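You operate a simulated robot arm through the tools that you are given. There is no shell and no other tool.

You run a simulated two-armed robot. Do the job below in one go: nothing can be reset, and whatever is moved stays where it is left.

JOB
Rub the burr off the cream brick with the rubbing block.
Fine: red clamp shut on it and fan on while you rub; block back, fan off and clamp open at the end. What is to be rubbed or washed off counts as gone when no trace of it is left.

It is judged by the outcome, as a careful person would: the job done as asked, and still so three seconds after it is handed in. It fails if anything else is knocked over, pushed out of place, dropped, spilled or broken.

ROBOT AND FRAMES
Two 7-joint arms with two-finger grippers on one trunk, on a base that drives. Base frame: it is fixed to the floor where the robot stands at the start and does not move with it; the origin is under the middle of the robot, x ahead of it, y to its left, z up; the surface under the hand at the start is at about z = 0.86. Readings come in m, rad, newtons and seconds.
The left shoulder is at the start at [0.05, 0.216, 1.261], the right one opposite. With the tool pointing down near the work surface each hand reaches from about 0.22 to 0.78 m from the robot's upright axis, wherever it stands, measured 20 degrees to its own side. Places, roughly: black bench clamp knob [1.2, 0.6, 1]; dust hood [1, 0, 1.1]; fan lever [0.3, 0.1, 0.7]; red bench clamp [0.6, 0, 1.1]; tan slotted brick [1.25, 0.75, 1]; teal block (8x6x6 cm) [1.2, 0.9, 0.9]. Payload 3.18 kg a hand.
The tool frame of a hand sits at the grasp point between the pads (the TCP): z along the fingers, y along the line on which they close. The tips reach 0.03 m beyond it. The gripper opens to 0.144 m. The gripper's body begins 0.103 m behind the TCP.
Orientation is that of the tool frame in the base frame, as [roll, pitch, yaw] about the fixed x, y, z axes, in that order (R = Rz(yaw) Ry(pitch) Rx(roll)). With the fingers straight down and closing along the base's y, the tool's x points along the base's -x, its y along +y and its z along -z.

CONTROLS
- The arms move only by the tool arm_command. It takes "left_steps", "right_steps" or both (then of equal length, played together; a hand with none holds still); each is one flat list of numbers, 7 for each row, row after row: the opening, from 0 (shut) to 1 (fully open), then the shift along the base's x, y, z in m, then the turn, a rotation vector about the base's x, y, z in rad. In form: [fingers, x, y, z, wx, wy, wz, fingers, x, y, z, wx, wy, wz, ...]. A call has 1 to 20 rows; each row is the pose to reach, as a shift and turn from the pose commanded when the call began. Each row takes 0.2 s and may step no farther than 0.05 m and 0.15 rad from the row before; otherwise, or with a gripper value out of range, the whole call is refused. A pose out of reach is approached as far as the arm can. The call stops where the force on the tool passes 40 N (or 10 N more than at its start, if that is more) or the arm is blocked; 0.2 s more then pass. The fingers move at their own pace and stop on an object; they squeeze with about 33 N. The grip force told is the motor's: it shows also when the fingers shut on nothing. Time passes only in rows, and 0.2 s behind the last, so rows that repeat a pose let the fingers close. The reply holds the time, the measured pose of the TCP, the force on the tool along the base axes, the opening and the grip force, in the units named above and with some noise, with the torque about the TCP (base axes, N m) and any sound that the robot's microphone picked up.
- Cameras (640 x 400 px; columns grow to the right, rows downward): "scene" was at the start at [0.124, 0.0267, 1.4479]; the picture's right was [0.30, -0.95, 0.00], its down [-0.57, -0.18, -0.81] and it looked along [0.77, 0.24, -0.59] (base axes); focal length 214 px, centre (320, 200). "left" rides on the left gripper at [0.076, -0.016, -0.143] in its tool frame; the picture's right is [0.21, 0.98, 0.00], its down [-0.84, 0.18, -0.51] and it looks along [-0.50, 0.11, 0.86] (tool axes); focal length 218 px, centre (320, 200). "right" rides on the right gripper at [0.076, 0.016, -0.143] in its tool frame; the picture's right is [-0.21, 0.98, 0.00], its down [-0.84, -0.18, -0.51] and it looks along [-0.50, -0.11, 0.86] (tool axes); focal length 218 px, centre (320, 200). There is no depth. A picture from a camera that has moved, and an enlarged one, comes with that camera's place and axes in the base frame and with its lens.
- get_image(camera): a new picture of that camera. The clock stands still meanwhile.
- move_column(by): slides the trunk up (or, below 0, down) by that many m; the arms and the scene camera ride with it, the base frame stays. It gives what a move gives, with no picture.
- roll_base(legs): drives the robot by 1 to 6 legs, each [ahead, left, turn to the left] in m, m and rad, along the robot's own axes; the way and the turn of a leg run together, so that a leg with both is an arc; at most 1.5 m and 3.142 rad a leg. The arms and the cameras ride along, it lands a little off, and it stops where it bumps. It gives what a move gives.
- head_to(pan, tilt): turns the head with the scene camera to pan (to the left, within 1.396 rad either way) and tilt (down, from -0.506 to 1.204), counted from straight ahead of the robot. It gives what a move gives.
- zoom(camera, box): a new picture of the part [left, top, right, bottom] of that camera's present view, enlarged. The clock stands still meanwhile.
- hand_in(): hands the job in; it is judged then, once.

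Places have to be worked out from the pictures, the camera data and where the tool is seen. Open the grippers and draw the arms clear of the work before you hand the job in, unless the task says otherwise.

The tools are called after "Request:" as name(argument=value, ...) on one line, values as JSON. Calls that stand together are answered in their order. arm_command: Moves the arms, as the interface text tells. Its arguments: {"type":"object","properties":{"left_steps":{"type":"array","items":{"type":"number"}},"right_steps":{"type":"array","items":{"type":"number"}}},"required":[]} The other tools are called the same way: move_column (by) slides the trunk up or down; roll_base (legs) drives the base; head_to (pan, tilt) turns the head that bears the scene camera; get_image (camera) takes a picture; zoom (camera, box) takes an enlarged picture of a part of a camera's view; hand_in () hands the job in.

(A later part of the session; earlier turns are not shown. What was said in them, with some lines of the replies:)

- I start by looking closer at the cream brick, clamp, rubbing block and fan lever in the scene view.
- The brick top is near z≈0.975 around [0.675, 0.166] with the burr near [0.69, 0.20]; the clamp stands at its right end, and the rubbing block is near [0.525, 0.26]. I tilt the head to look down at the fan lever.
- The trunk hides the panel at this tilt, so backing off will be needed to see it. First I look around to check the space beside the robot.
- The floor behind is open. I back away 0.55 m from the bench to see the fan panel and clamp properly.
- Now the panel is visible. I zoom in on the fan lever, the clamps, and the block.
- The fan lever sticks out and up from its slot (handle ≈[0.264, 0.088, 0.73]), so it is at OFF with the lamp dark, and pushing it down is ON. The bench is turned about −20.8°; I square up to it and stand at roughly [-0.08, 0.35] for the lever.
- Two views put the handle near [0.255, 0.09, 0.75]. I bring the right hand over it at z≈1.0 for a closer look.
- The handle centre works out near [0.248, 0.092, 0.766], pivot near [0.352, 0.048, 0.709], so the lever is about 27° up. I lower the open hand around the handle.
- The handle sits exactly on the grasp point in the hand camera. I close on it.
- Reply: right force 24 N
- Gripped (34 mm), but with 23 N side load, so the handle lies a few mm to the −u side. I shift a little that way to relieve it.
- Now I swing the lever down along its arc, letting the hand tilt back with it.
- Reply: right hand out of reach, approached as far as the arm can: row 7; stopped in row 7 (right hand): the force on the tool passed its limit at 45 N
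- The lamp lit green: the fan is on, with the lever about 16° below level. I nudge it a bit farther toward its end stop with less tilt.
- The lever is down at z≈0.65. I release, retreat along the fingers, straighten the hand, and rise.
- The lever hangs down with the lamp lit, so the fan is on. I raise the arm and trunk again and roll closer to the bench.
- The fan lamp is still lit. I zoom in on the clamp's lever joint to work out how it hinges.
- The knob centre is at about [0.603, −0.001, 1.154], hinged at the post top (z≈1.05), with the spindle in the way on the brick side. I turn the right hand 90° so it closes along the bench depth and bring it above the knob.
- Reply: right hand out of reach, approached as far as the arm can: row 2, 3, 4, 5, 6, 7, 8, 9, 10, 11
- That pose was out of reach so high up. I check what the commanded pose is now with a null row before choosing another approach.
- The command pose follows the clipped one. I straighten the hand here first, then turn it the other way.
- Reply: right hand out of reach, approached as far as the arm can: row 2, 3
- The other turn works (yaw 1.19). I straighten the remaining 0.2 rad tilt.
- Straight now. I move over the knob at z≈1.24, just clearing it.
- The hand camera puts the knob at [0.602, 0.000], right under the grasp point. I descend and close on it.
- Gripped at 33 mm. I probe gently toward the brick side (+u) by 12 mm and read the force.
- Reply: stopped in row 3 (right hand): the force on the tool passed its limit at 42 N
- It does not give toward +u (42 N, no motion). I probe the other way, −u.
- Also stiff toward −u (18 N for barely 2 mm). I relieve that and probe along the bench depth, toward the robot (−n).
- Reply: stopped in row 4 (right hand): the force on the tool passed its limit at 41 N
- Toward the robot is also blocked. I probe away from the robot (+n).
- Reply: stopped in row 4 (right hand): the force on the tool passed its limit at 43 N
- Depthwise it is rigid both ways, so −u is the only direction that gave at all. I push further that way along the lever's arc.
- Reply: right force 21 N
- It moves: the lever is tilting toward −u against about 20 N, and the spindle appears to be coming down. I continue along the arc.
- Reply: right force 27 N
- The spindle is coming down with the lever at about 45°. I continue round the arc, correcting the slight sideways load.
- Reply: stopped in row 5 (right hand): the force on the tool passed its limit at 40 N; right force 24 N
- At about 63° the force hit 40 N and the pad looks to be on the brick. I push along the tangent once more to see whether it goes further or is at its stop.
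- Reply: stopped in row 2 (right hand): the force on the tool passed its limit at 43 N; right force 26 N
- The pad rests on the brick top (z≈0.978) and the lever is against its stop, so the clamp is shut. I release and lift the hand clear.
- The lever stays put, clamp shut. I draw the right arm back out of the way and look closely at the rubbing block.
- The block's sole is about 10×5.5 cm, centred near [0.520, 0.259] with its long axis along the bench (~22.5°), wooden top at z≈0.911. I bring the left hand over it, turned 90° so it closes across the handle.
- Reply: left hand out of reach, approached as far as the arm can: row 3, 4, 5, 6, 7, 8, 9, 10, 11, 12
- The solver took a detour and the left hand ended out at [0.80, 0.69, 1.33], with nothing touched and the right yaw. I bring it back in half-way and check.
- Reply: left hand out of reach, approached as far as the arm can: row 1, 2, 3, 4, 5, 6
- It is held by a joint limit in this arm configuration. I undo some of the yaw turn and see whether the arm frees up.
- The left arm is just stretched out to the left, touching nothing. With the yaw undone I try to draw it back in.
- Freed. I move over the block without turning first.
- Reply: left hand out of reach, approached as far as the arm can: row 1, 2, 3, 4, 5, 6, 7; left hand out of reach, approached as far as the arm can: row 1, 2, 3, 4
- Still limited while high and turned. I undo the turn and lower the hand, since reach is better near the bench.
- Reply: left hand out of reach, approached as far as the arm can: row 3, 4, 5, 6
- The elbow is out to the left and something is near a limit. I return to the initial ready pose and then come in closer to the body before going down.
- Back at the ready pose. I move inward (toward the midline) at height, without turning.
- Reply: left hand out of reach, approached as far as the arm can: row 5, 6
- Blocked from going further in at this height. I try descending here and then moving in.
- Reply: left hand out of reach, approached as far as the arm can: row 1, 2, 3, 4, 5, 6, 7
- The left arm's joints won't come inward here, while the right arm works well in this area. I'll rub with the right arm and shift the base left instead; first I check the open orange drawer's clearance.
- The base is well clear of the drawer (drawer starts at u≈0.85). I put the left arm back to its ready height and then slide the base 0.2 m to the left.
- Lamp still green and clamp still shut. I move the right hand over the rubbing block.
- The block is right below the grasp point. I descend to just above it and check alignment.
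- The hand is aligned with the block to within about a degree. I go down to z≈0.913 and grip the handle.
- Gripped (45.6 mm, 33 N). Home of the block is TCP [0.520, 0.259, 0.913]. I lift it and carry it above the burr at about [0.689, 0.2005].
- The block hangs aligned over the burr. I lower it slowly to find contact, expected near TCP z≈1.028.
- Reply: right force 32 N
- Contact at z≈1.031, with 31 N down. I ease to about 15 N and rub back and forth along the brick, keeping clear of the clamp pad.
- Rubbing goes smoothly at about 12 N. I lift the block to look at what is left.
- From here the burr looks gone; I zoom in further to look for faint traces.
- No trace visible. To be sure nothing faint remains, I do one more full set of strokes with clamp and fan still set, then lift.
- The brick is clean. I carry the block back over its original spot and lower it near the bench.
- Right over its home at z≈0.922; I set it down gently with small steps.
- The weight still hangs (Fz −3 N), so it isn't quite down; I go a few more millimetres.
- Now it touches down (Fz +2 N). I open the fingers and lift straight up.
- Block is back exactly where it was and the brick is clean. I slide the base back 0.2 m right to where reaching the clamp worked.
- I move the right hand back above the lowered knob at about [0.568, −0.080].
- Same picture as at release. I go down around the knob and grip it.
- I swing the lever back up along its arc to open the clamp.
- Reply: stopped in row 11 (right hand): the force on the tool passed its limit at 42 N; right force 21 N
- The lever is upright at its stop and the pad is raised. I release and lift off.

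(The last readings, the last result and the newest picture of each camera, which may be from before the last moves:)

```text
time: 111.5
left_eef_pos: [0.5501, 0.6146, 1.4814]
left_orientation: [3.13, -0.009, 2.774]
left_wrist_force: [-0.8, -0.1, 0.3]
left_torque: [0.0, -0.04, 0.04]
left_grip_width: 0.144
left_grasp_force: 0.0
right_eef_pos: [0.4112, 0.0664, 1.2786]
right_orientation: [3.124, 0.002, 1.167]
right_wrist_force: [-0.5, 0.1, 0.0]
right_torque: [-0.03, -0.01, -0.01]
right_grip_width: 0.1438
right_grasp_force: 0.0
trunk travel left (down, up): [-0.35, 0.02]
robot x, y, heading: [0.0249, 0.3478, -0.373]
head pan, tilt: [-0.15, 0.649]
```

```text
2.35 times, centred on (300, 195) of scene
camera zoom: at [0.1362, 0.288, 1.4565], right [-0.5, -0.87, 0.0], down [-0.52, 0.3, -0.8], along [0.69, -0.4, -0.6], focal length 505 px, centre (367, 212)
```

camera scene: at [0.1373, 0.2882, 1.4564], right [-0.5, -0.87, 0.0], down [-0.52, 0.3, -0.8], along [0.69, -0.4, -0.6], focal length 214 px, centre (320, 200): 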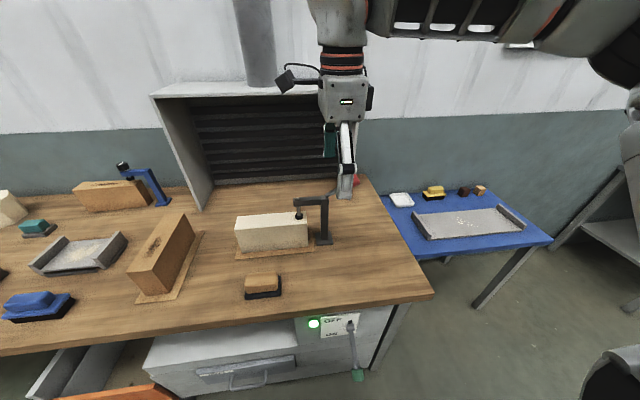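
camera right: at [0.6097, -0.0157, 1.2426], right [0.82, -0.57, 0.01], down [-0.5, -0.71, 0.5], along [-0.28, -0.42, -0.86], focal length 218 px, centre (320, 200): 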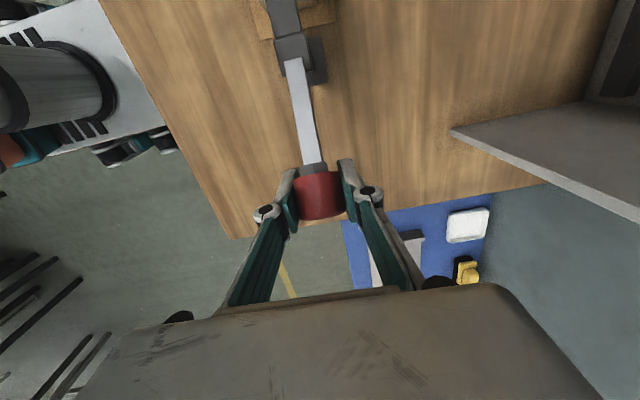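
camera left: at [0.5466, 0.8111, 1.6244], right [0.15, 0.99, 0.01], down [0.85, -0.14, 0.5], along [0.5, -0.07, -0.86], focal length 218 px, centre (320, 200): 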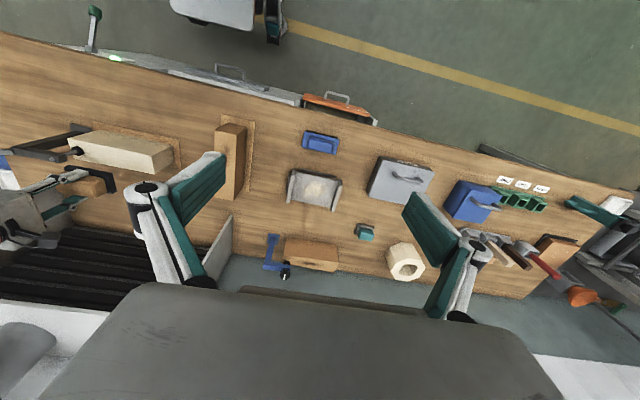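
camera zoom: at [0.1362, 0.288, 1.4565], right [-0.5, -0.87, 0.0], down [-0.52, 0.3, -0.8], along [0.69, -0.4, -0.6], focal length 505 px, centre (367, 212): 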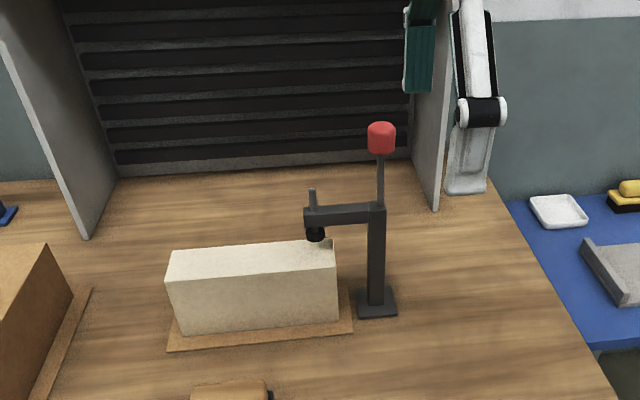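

Clamp open, lever upright, brick undisturbed. Next the fan: I turn the right hand back to its earlier yaw and roll back to the lever station.

Request:
arm_command(right_steps=[1, 0, 0, 0, 0, 0, 0.134, 1, 0, 0, 0, 0, 0, 0.268, 1, 0, 0, 0, 0, 0, 0.402, 1, 0, 0, 0, 0, 0, 0.536, 1, 0, 0, 0, 0, 0, 0.67, 1, 0, 0, 0, 0, 0, 0.804, 1, 0, 0, 0, 0, 0, 0.938, 1, 0, 0, 0, 0, 0, 1.072, 1, 0, 0, 0, 0, 0, 1.206, 1, 0, 0, 0, 0, 0, 1.34, 1, 0, 0, 0, 0, 0, 1.474, 1, 0, 0, 0, 0, 0, 1.607])

Request:
roll_base(legs=[[-0.1, -0.04, 0]])

Request:
move_column(by=-0.13)

Request:
head_to(pan=-0.1, tilt=1.0)

Request:
get_image(camera="scene")

```text
time: 114.1
left_eef_pos: [0.5515, 0.6131, 1.481]
left_orientation: [3.13, -0.009, 2.773]
left_wrist_force: [0.2, 0.2, 0.1]
left_torque: [-0.02, 0.02, 0.01]
left_grip_width: 0.144
left_grasp_force: 0.1
right_eef_pos: [0.4112, 0.0649, 1.2777]
right_orientation: [3.124, 0.001, 2.777]
right_wrist_force: [0.4, 1.0, 0.2]
right_torque: [-0.02, -0.02, 0.0]
right_grip_width: 0.1438
right_grasp_force: 0.1
trunk travel left (down, up): [-0.35, 0.02]
robot x, y, heading: [0.0189, 0.3462, -0.371]
head pan, tilt: [-0.15, 0.649]
```

```text
time: 115.2
left_eef_pos: [0.4446, 0.6129, 1.4805]
left_orientation: [3.13, -0.008, 2.775]
left_wrist_force: [-0.4, 0.8, -0.4]
left_torque: [-0.04, -0.01, 0.01]
left_grip_width: 0.1441
left_grasp_force: 0.0
right_eef_pos: [0.3053, 0.0637, 1.2769]
right_orientation: [3.124, 0.001, 2.776]
right_wrist_force: [0.4, -0.3, 0.0]
right_torque: [-0.01, -0.01, 0.03]
right_grip_width: 0.1438
right_grasp_force: 0.1
trunk travel left (down, up): [-0.35, 0.02]
robot x, y, heading: [-0.0866, 0.3433, -0.369]
head pan, tilt: [-0.15, 0.649]
```

```text
time: 116.8
left_eef_pos: [0.4433, 0.6136, 1.3522]
left_orientation: [3.131, -0.007, 2.772]
left_wrist_force: [-0.3, 0.3, 0.2]
left_torque: [0.0, -0.05, 0.0]
left_grip_width: 0.1441
left_grasp_force: 0.0
right_eef_pos: [0.3044, 0.0646, 1.1475]
right_orientation: [3.123, 0.004, 2.776]
right_wrist_force: [-0.1, 0.4, 0.9]
right_torque: [-0.01, -0.02, -0.01]
right_grip_width: 0.1442
right_grasp_force: 0.0
trunk travel left (down, up): [-0.22, 0.15]
robot x, y, heading: [-0.0816, 0.3396, -0.368]
head pan, tilt: [-0.15, 0.649]
```

```text
time: 117.7
left_eef_pos: [0.4446, 0.6127, 1.3524]
left_orientation: [3.129, -0.008, 2.774]
left_wrist_force: [0.5, 0.4, 0.4]
left_torque: [0.0, 0.0, -0.01]
left_grip_width: 0.1442
left_grasp_force: 0.0
right_eef_pos: [0.3061, 0.0642, 1.1467]
right_orientation: [3.126, 0.002, 2.776]
right_wrist_force: [1.1, -0.4, 0.3]
right_torque: [-0.02, 0.02, 0.01]
right_grip_width: 0.144
right_grasp_force: 0.1
trunk travel left (down, up): [-0.22, 0.15]
robot x, y, heading: [-0.083, 0.3453, -0.371]
head pan, tilt: [-0.099, 1.0]
```

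```text
taken
camera scene: at [0.0547, 0.2835, 1.296], right [-0.45, -0.89, 0.0], down [-0.75, 0.38, -0.54], along [0.48, -0.25, -0.84], focal length 214 px, centre (320, 200)
```

scene: 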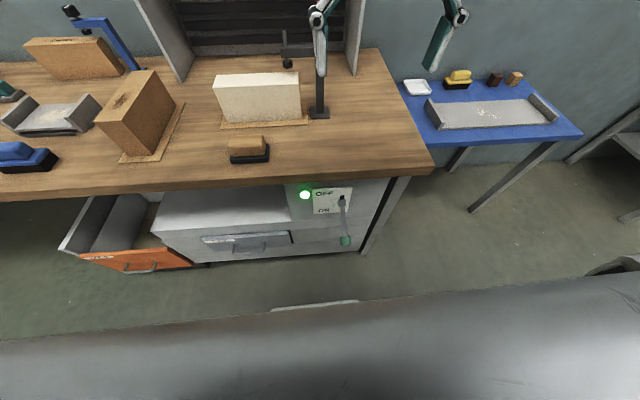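

The lamp is still lit. I bring the right hand back to the tilted approach pose just above the lowered handle.

Request:
arm_command(right_steps=[1, -0.04, 0.017, -0.01, 0, 0, 0, 1, -0.08, 0.034, -0.03, 0, 0, 0, 1, -0.1, 0.0434, -0.06, 0, 0, 0, 1, -0.1, 0.0434, -0.105, 0, 0, 0, 1, -0.1, 0.0434, -0.15, 0, 0, 0, 1, -0.1, 0.0434, -0.195, 0, 0, 0, 1, -0.1, 0.0434, -0.244, 0, 0, 0, 1, -0.1, 0.0434, -0.289, -0.036, -0.093, 0, 1, -0.1, 0.0434, -0.334, -0.072, -0.186, 0, 1, -0.098, 0.0424, -0.375, -0.107, -0.279, 0])

Request:
get_image(camera="right")

Request:
zoom(camera="scene", box=[260, 120, 440, 260])

```text
time: 119.8
left_eef_pos: [0.447, 0.6127, 1.3513]
left_orientation: [3.128, -0.007, 2.773]
left_wrist_force: [-0.3, 1.3, 0.4]
left_torque: [0.01, 0.0, -0.01]
left_grip_width: 0.1439
left_grasp_force: 0.2
right_eef_pos: [0.2085, 0.1075, 0.7703]
right_orientation: [3.123, 0.3, 2.776]
right_wrist_force: [1.0, -0.2, -0.6]
right_torque: [0.0, 0.0, -0.01]
right_grip_width: 0.1439
right_grasp_force: 0.0
trunk travel left (down, up): [-0.22, 0.15]
robot x, y, heading: [-0.0843, 0.342, -0.375]
head pan, tilt: [-0.099, 1.0]
```

```text
taken
camera right: at [0.1054, 0.1598, 0.8845], right [0.53, 0.84, 0.08], down [0.54, -0.41, 0.73], along [0.65, -0.35, -0.68], focal length 218 px, centre (320, 200)
```

right: 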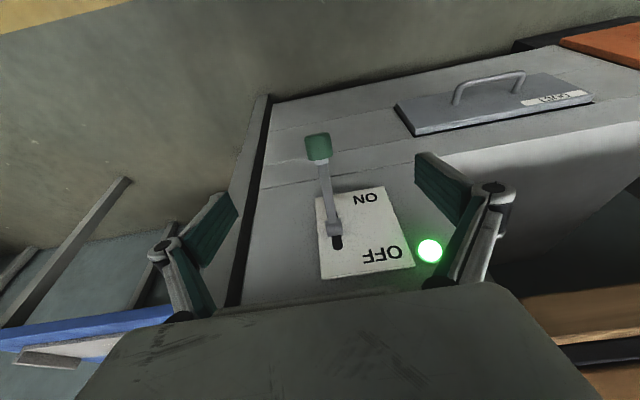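

```text
2.86 times, centred on (350, 190) of scene
camera zoom: at [0.0551, 0.2837, 1.2959], right [-0.45, -0.89, 0.0], down [-0.75, 0.38, -0.54], along [0.48, -0.25, -0.84], focal length 613 px, centre (234, 229)
```

zoom: 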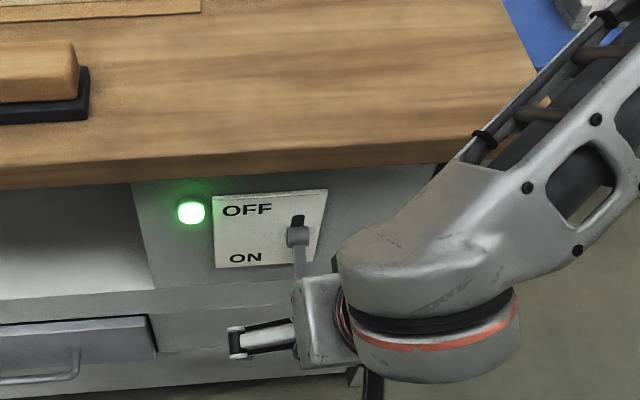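

The handle lies centred between the fingers. I slide down along the finger direction and grip it.

Request:
arm_command(right_steps=[1, 0.011, -0.0043, -0.039, 0, 0, 0, 1, 0.022, -0.0087, -0.078, 0, 0, 0, 1, 0.033, -0.013, -0.1165, 0, 0, 0, 0.5, 0.033, -0.013, -0.1165, 0, 0, 0, 0, 0.033, -0.013, -0.1165, 0, 0, 0, 0, 0.033, -0.013, -0.1165, 0, 0, 0, 0, 0.033, -0.013, -0.1165, 0, 0, 0])

Request:
get_image(camera="right")

```text
time: 121.5
left_eef_pos: [0.4447, 0.6131, 1.3508]
left_orientation: [3.129, -0.011, 2.774]
left_wrist_force: [-0.2, -0.3, 0.9]
left_torque: [0.02, -0.02, 0.0]
left_grip_width: 0.1441
left_grasp_force: 0.1
right_eef_pos: [0.2418, 0.0937, 0.6566]
right_orientation: [3.123, 0.3, 2.773]
right_wrist_force: [2.6, 4.7, -1.5]
right_torque: [0.51, -0.25, -0.92]
right_grip_width: 0.0336
right_grasp_force: 45.4
trunk travel left (down, up): [-0.22, 0.15]
robot x, y, heading: [-0.0824, 0.3437, -0.372]
head pan, tilt: [-0.099, 1.0]
```

```text
taken
camera right: at [0.1389, 0.1462, 0.7691], right [0.53, 0.84, 0.08], down [0.54, -0.41, 0.73], along [0.65, -0.35, -0.68], focal length 218 px, centre (320, 200)
```

right: 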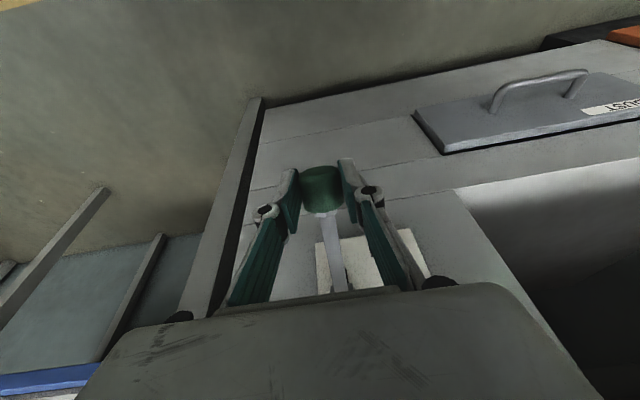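

Gripped. I swing the lever up along its arc to OFF, untilting the hand with it.

Request:
arm_command(right_steps=[0, -0.0048, 0.0019, 0.0131, 0.0134, 0.035, 0, 0, -0.0083, 0.0033, 0.0268, 0.0268, 0.07, 0, 0, -0.0104, 0.0041, 0.0408, 0.04, 0.105, 0, 0, -0.011, 0.0044, 0.0545, 0.0535, 0.14, 0, 0, -0.0104, 0.0041, 0.0682, 0.067, 0.175, 0, 0, -0.0083, 0.0033, 0.0822, 0.08, 0.21, 0, 0, -0.0048, 0.0019, 0.0959, 0.0935, 0.245, 0, 0, 0, 0, 0.109, 0.107, 0.28, 0, 0, 0.0022, -0.0009, 0.113, 0.107, 0.28, 0])

Request:
zoom(camera="scene", box=[260, 120, 440, 260])

```text
time: 123.5
left_eef_pos: [0.4462, 0.6118, 1.3502]
left_orientation: [3.132, -0.012, 2.772]
left_wrist_force: [-0.1, -1.1, -1.2]
left_torque: [-0.02, 0.02, 0.02]
left_grip_width: 0.1438
left_grasp_force: 0.1
right_eef_pos: [0.2409, 0.0928, 0.767]
right_orientation: [3.127, -0.003, 2.777]
right_wrist_force: [3.2, -1.5, -11.8]
right_torque: [0.41, 1.3, -0.39]
right_grip_width: 0.0342
right_grasp_force: 45.6
trunk travel left (down, up): [-0.22, 0.15]
robot x, y, heading: [-0.0848, 0.3425, -0.368]
head pan, tilt: [-0.099, 1.0]
```

```text
2.86 times, centred on (350, 190) of scene
camera zoom: at [0.0555, 0.283, 1.2958], right [-0.45, -0.89, 0.0], down [-0.75, 0.38, -0.54], along [0.48, -0.25, -0.84], focal length 613 px, centre (234, 229)
```

zoom: 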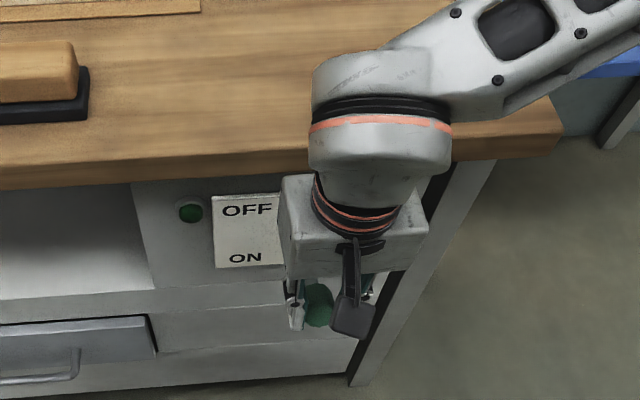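

The lamp is dark and the handle is back at z≈0.767, so the fan is off. I release, lift straight up clear of the bench, and check.

Request:
arm_command(right_steps=[0.4, 0, 0, 0, 0, 0, 0, 0.7, 0, 0, 0, 0, 0, 0, 1, 0, 0, 0, 0, 0, 0, 1, 0, 0, 0, 0, 0, 0, 1, -0.004, 0.002, 0.04, 0, 0, 0, 1, -0.008, 0.004, 0.085, 0, 0, 0, 1, -0.01, 0.005, 0.13, 0, 0, 0, 1, -0.01, 0.005, 0.175, 0, 0, 0, 1, -0.01, 0.005, 0.22, 0, 0, 0, 1, -0.01, 0.005, 0.265, 0, 0, 0, 1, -0.01, 0.005, 0.31, 0, 0, 0, 1, -0.01, 0.005, 0.355, 0, 0, 0, 1, -0.01, 0.005, 0.4, 0, 0, 0, 1, -0.01, 0.005, 0.445, 0, 0, 0, 1, -0.01, 0.005, 0.49, 0, 0, 0])

Request:
roll_base(legs=[[-0.3, 0, 0]])

Request:
head_to(pan=0.0, tilt=0.75)

Request:
get_image(camera="scene")

Request:
zoom(camera="scene", box=[220, 60, 380, 240])

```text
time: 126.7
left_eef_pos: [0.4441, 0.6135, 1.3512]
left_orientation: [3.13, -0.006, 2.771]
left_wrist_force: [1.1, 0.8, -0.2]
left_torque: [-0.04, 0.01, 0.02]
left_grip_width: 0.1439
left_grasp_force: 0.0
right_eef_pos: [0.2329, 0.0983, 1.2588]
right_orientation: [3.127, 0.003, 2.776]
right_wrist_force: [-0.3, 0.6, -0.1]
right_torque: [-0.03, -0.02, -0.01]
right_grip_width: 0.144
right_grasp_force: 0.1
trunk travel left (down, up): [-0.22, 0.15]
robot x, y, heading: [-0.0852, 0.3418, -0.372]
head pan, tilt: [-0.099, 1.0]
```

```text
time: 128.7
left_eef_pos: [0.1685, 0.72, 1.3497]
left_orientation: [3.13, -0.009, 2.775]
left_wrist_force: [0.5, -0.5, 0.3]
left_torque: [0.01, -0.02, 0.0]
left_grip_width: 0.1438
left_grasp_force: 0.1
right_eef_pos: [-0.0425, 0.2064, 1.2588]
right_orientation: [3.126, 0.001, 2.776]
right_wrist_force: [-0.5, -0.3, -0.4]
right_torque: [0.03, 0.01, 0.01]
right_grip_width: 0.1439
right_grasp_force: 0.0
trunk travel left (down, up): [-0.22, 0.15]
robot x, y, heading: [-0.3615, 0.4502, -0.371]
head pan, tilt: [-0.099, 1.0]
```

```text
time: 129.5
left_eef_pos: [0.1671, 0.7208, 1.3507]
left_orientation: [3.129, -0.009, 2.774]
left_wrist_force: [-0.4, 0.1, 0.2]
left_torque: [-0.01, 0.01, 0.01]
left_grip_width: 0.1443
left_grasp_force: 0.0
right_eef_pos: [-0.0417, 0.2066, 1.2601]
right_orientation: [3.126, 0.002, 2.774]
right_wrist_force: [-0.3, -0.2, 0.5]
right_torque: [0.0, 0.04, 0.0]
right_grip_width: 0.1441
right_grasp_force: 0.1
trunk travel left (down, up): [-0.22, 0.15]
robot x, y, heading: [-0.3573, 0.4521, -0.372]
head pan, tilt: [0.0, 0.75]
```

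```text
taken
camera scene: at [-0.2067, 0.3931, 1.315], right [-0.36, -0.93, 0.0], down [-0.64, 0.25, -0.73], along [0.68, -0.27, -0.68], focal length 214 px, centre (320, 200)
```

scene: 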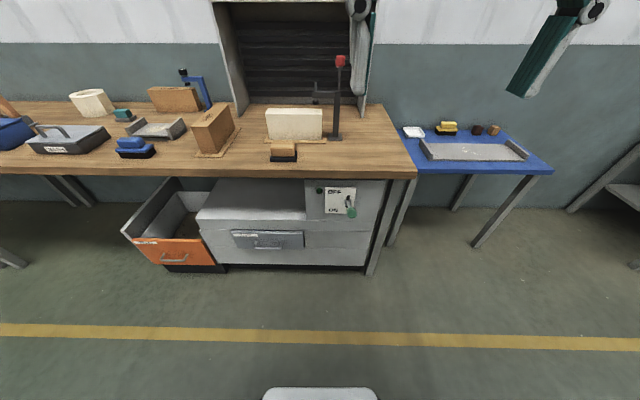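

```text
2.22 times, centred on (300, 150) of scene
camera zoom: at [-0.2067, 0.3931, 1.315], right [-0.36, -0.93, 0.0], down [-0.64, 0.25, -0.73], along [0.68, -0.27, -0.68], focal length 477 px, centre (364, 311)
```

zoom: 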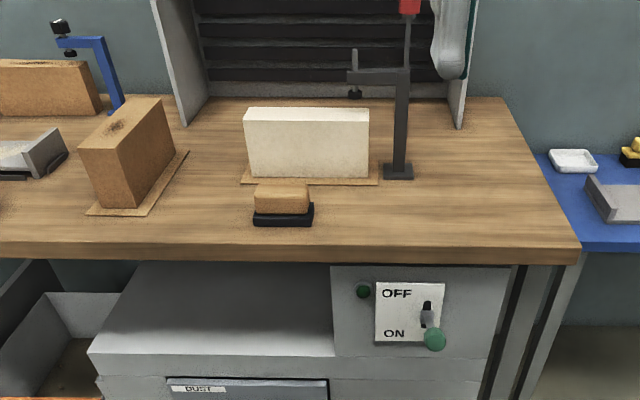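

Everything is in its final state: brick clean and in place, clamp lever upright with the pad raised, block back on its spot, fan lever up with the lamp dark. Both grippers are open and clear, so I hand in.

Request:
hand_in()

```text
The job is handed in.
```

The burr is off the cream brick. I rubbed it twice, with the red clamp shut and the fan on both times, and saw no trace left when I zoomed in afterwards.

At hand-in:
- **Rubbing block:** back where it started, to within a few millimetres.
- **Fan:** off, with the lever up and the lamp dark.
- **Red clamp:** open, with its lever upright and the pad clear of the brick.
- **Arms:** both grippers open and clear of the bench. I saw nothing knocked over or moved.

The left arm couldn't reach inward to the block, so I moved the robot sideways and used the right arm. The robot now stands about 0.6 m from where it started, clear of the bench.
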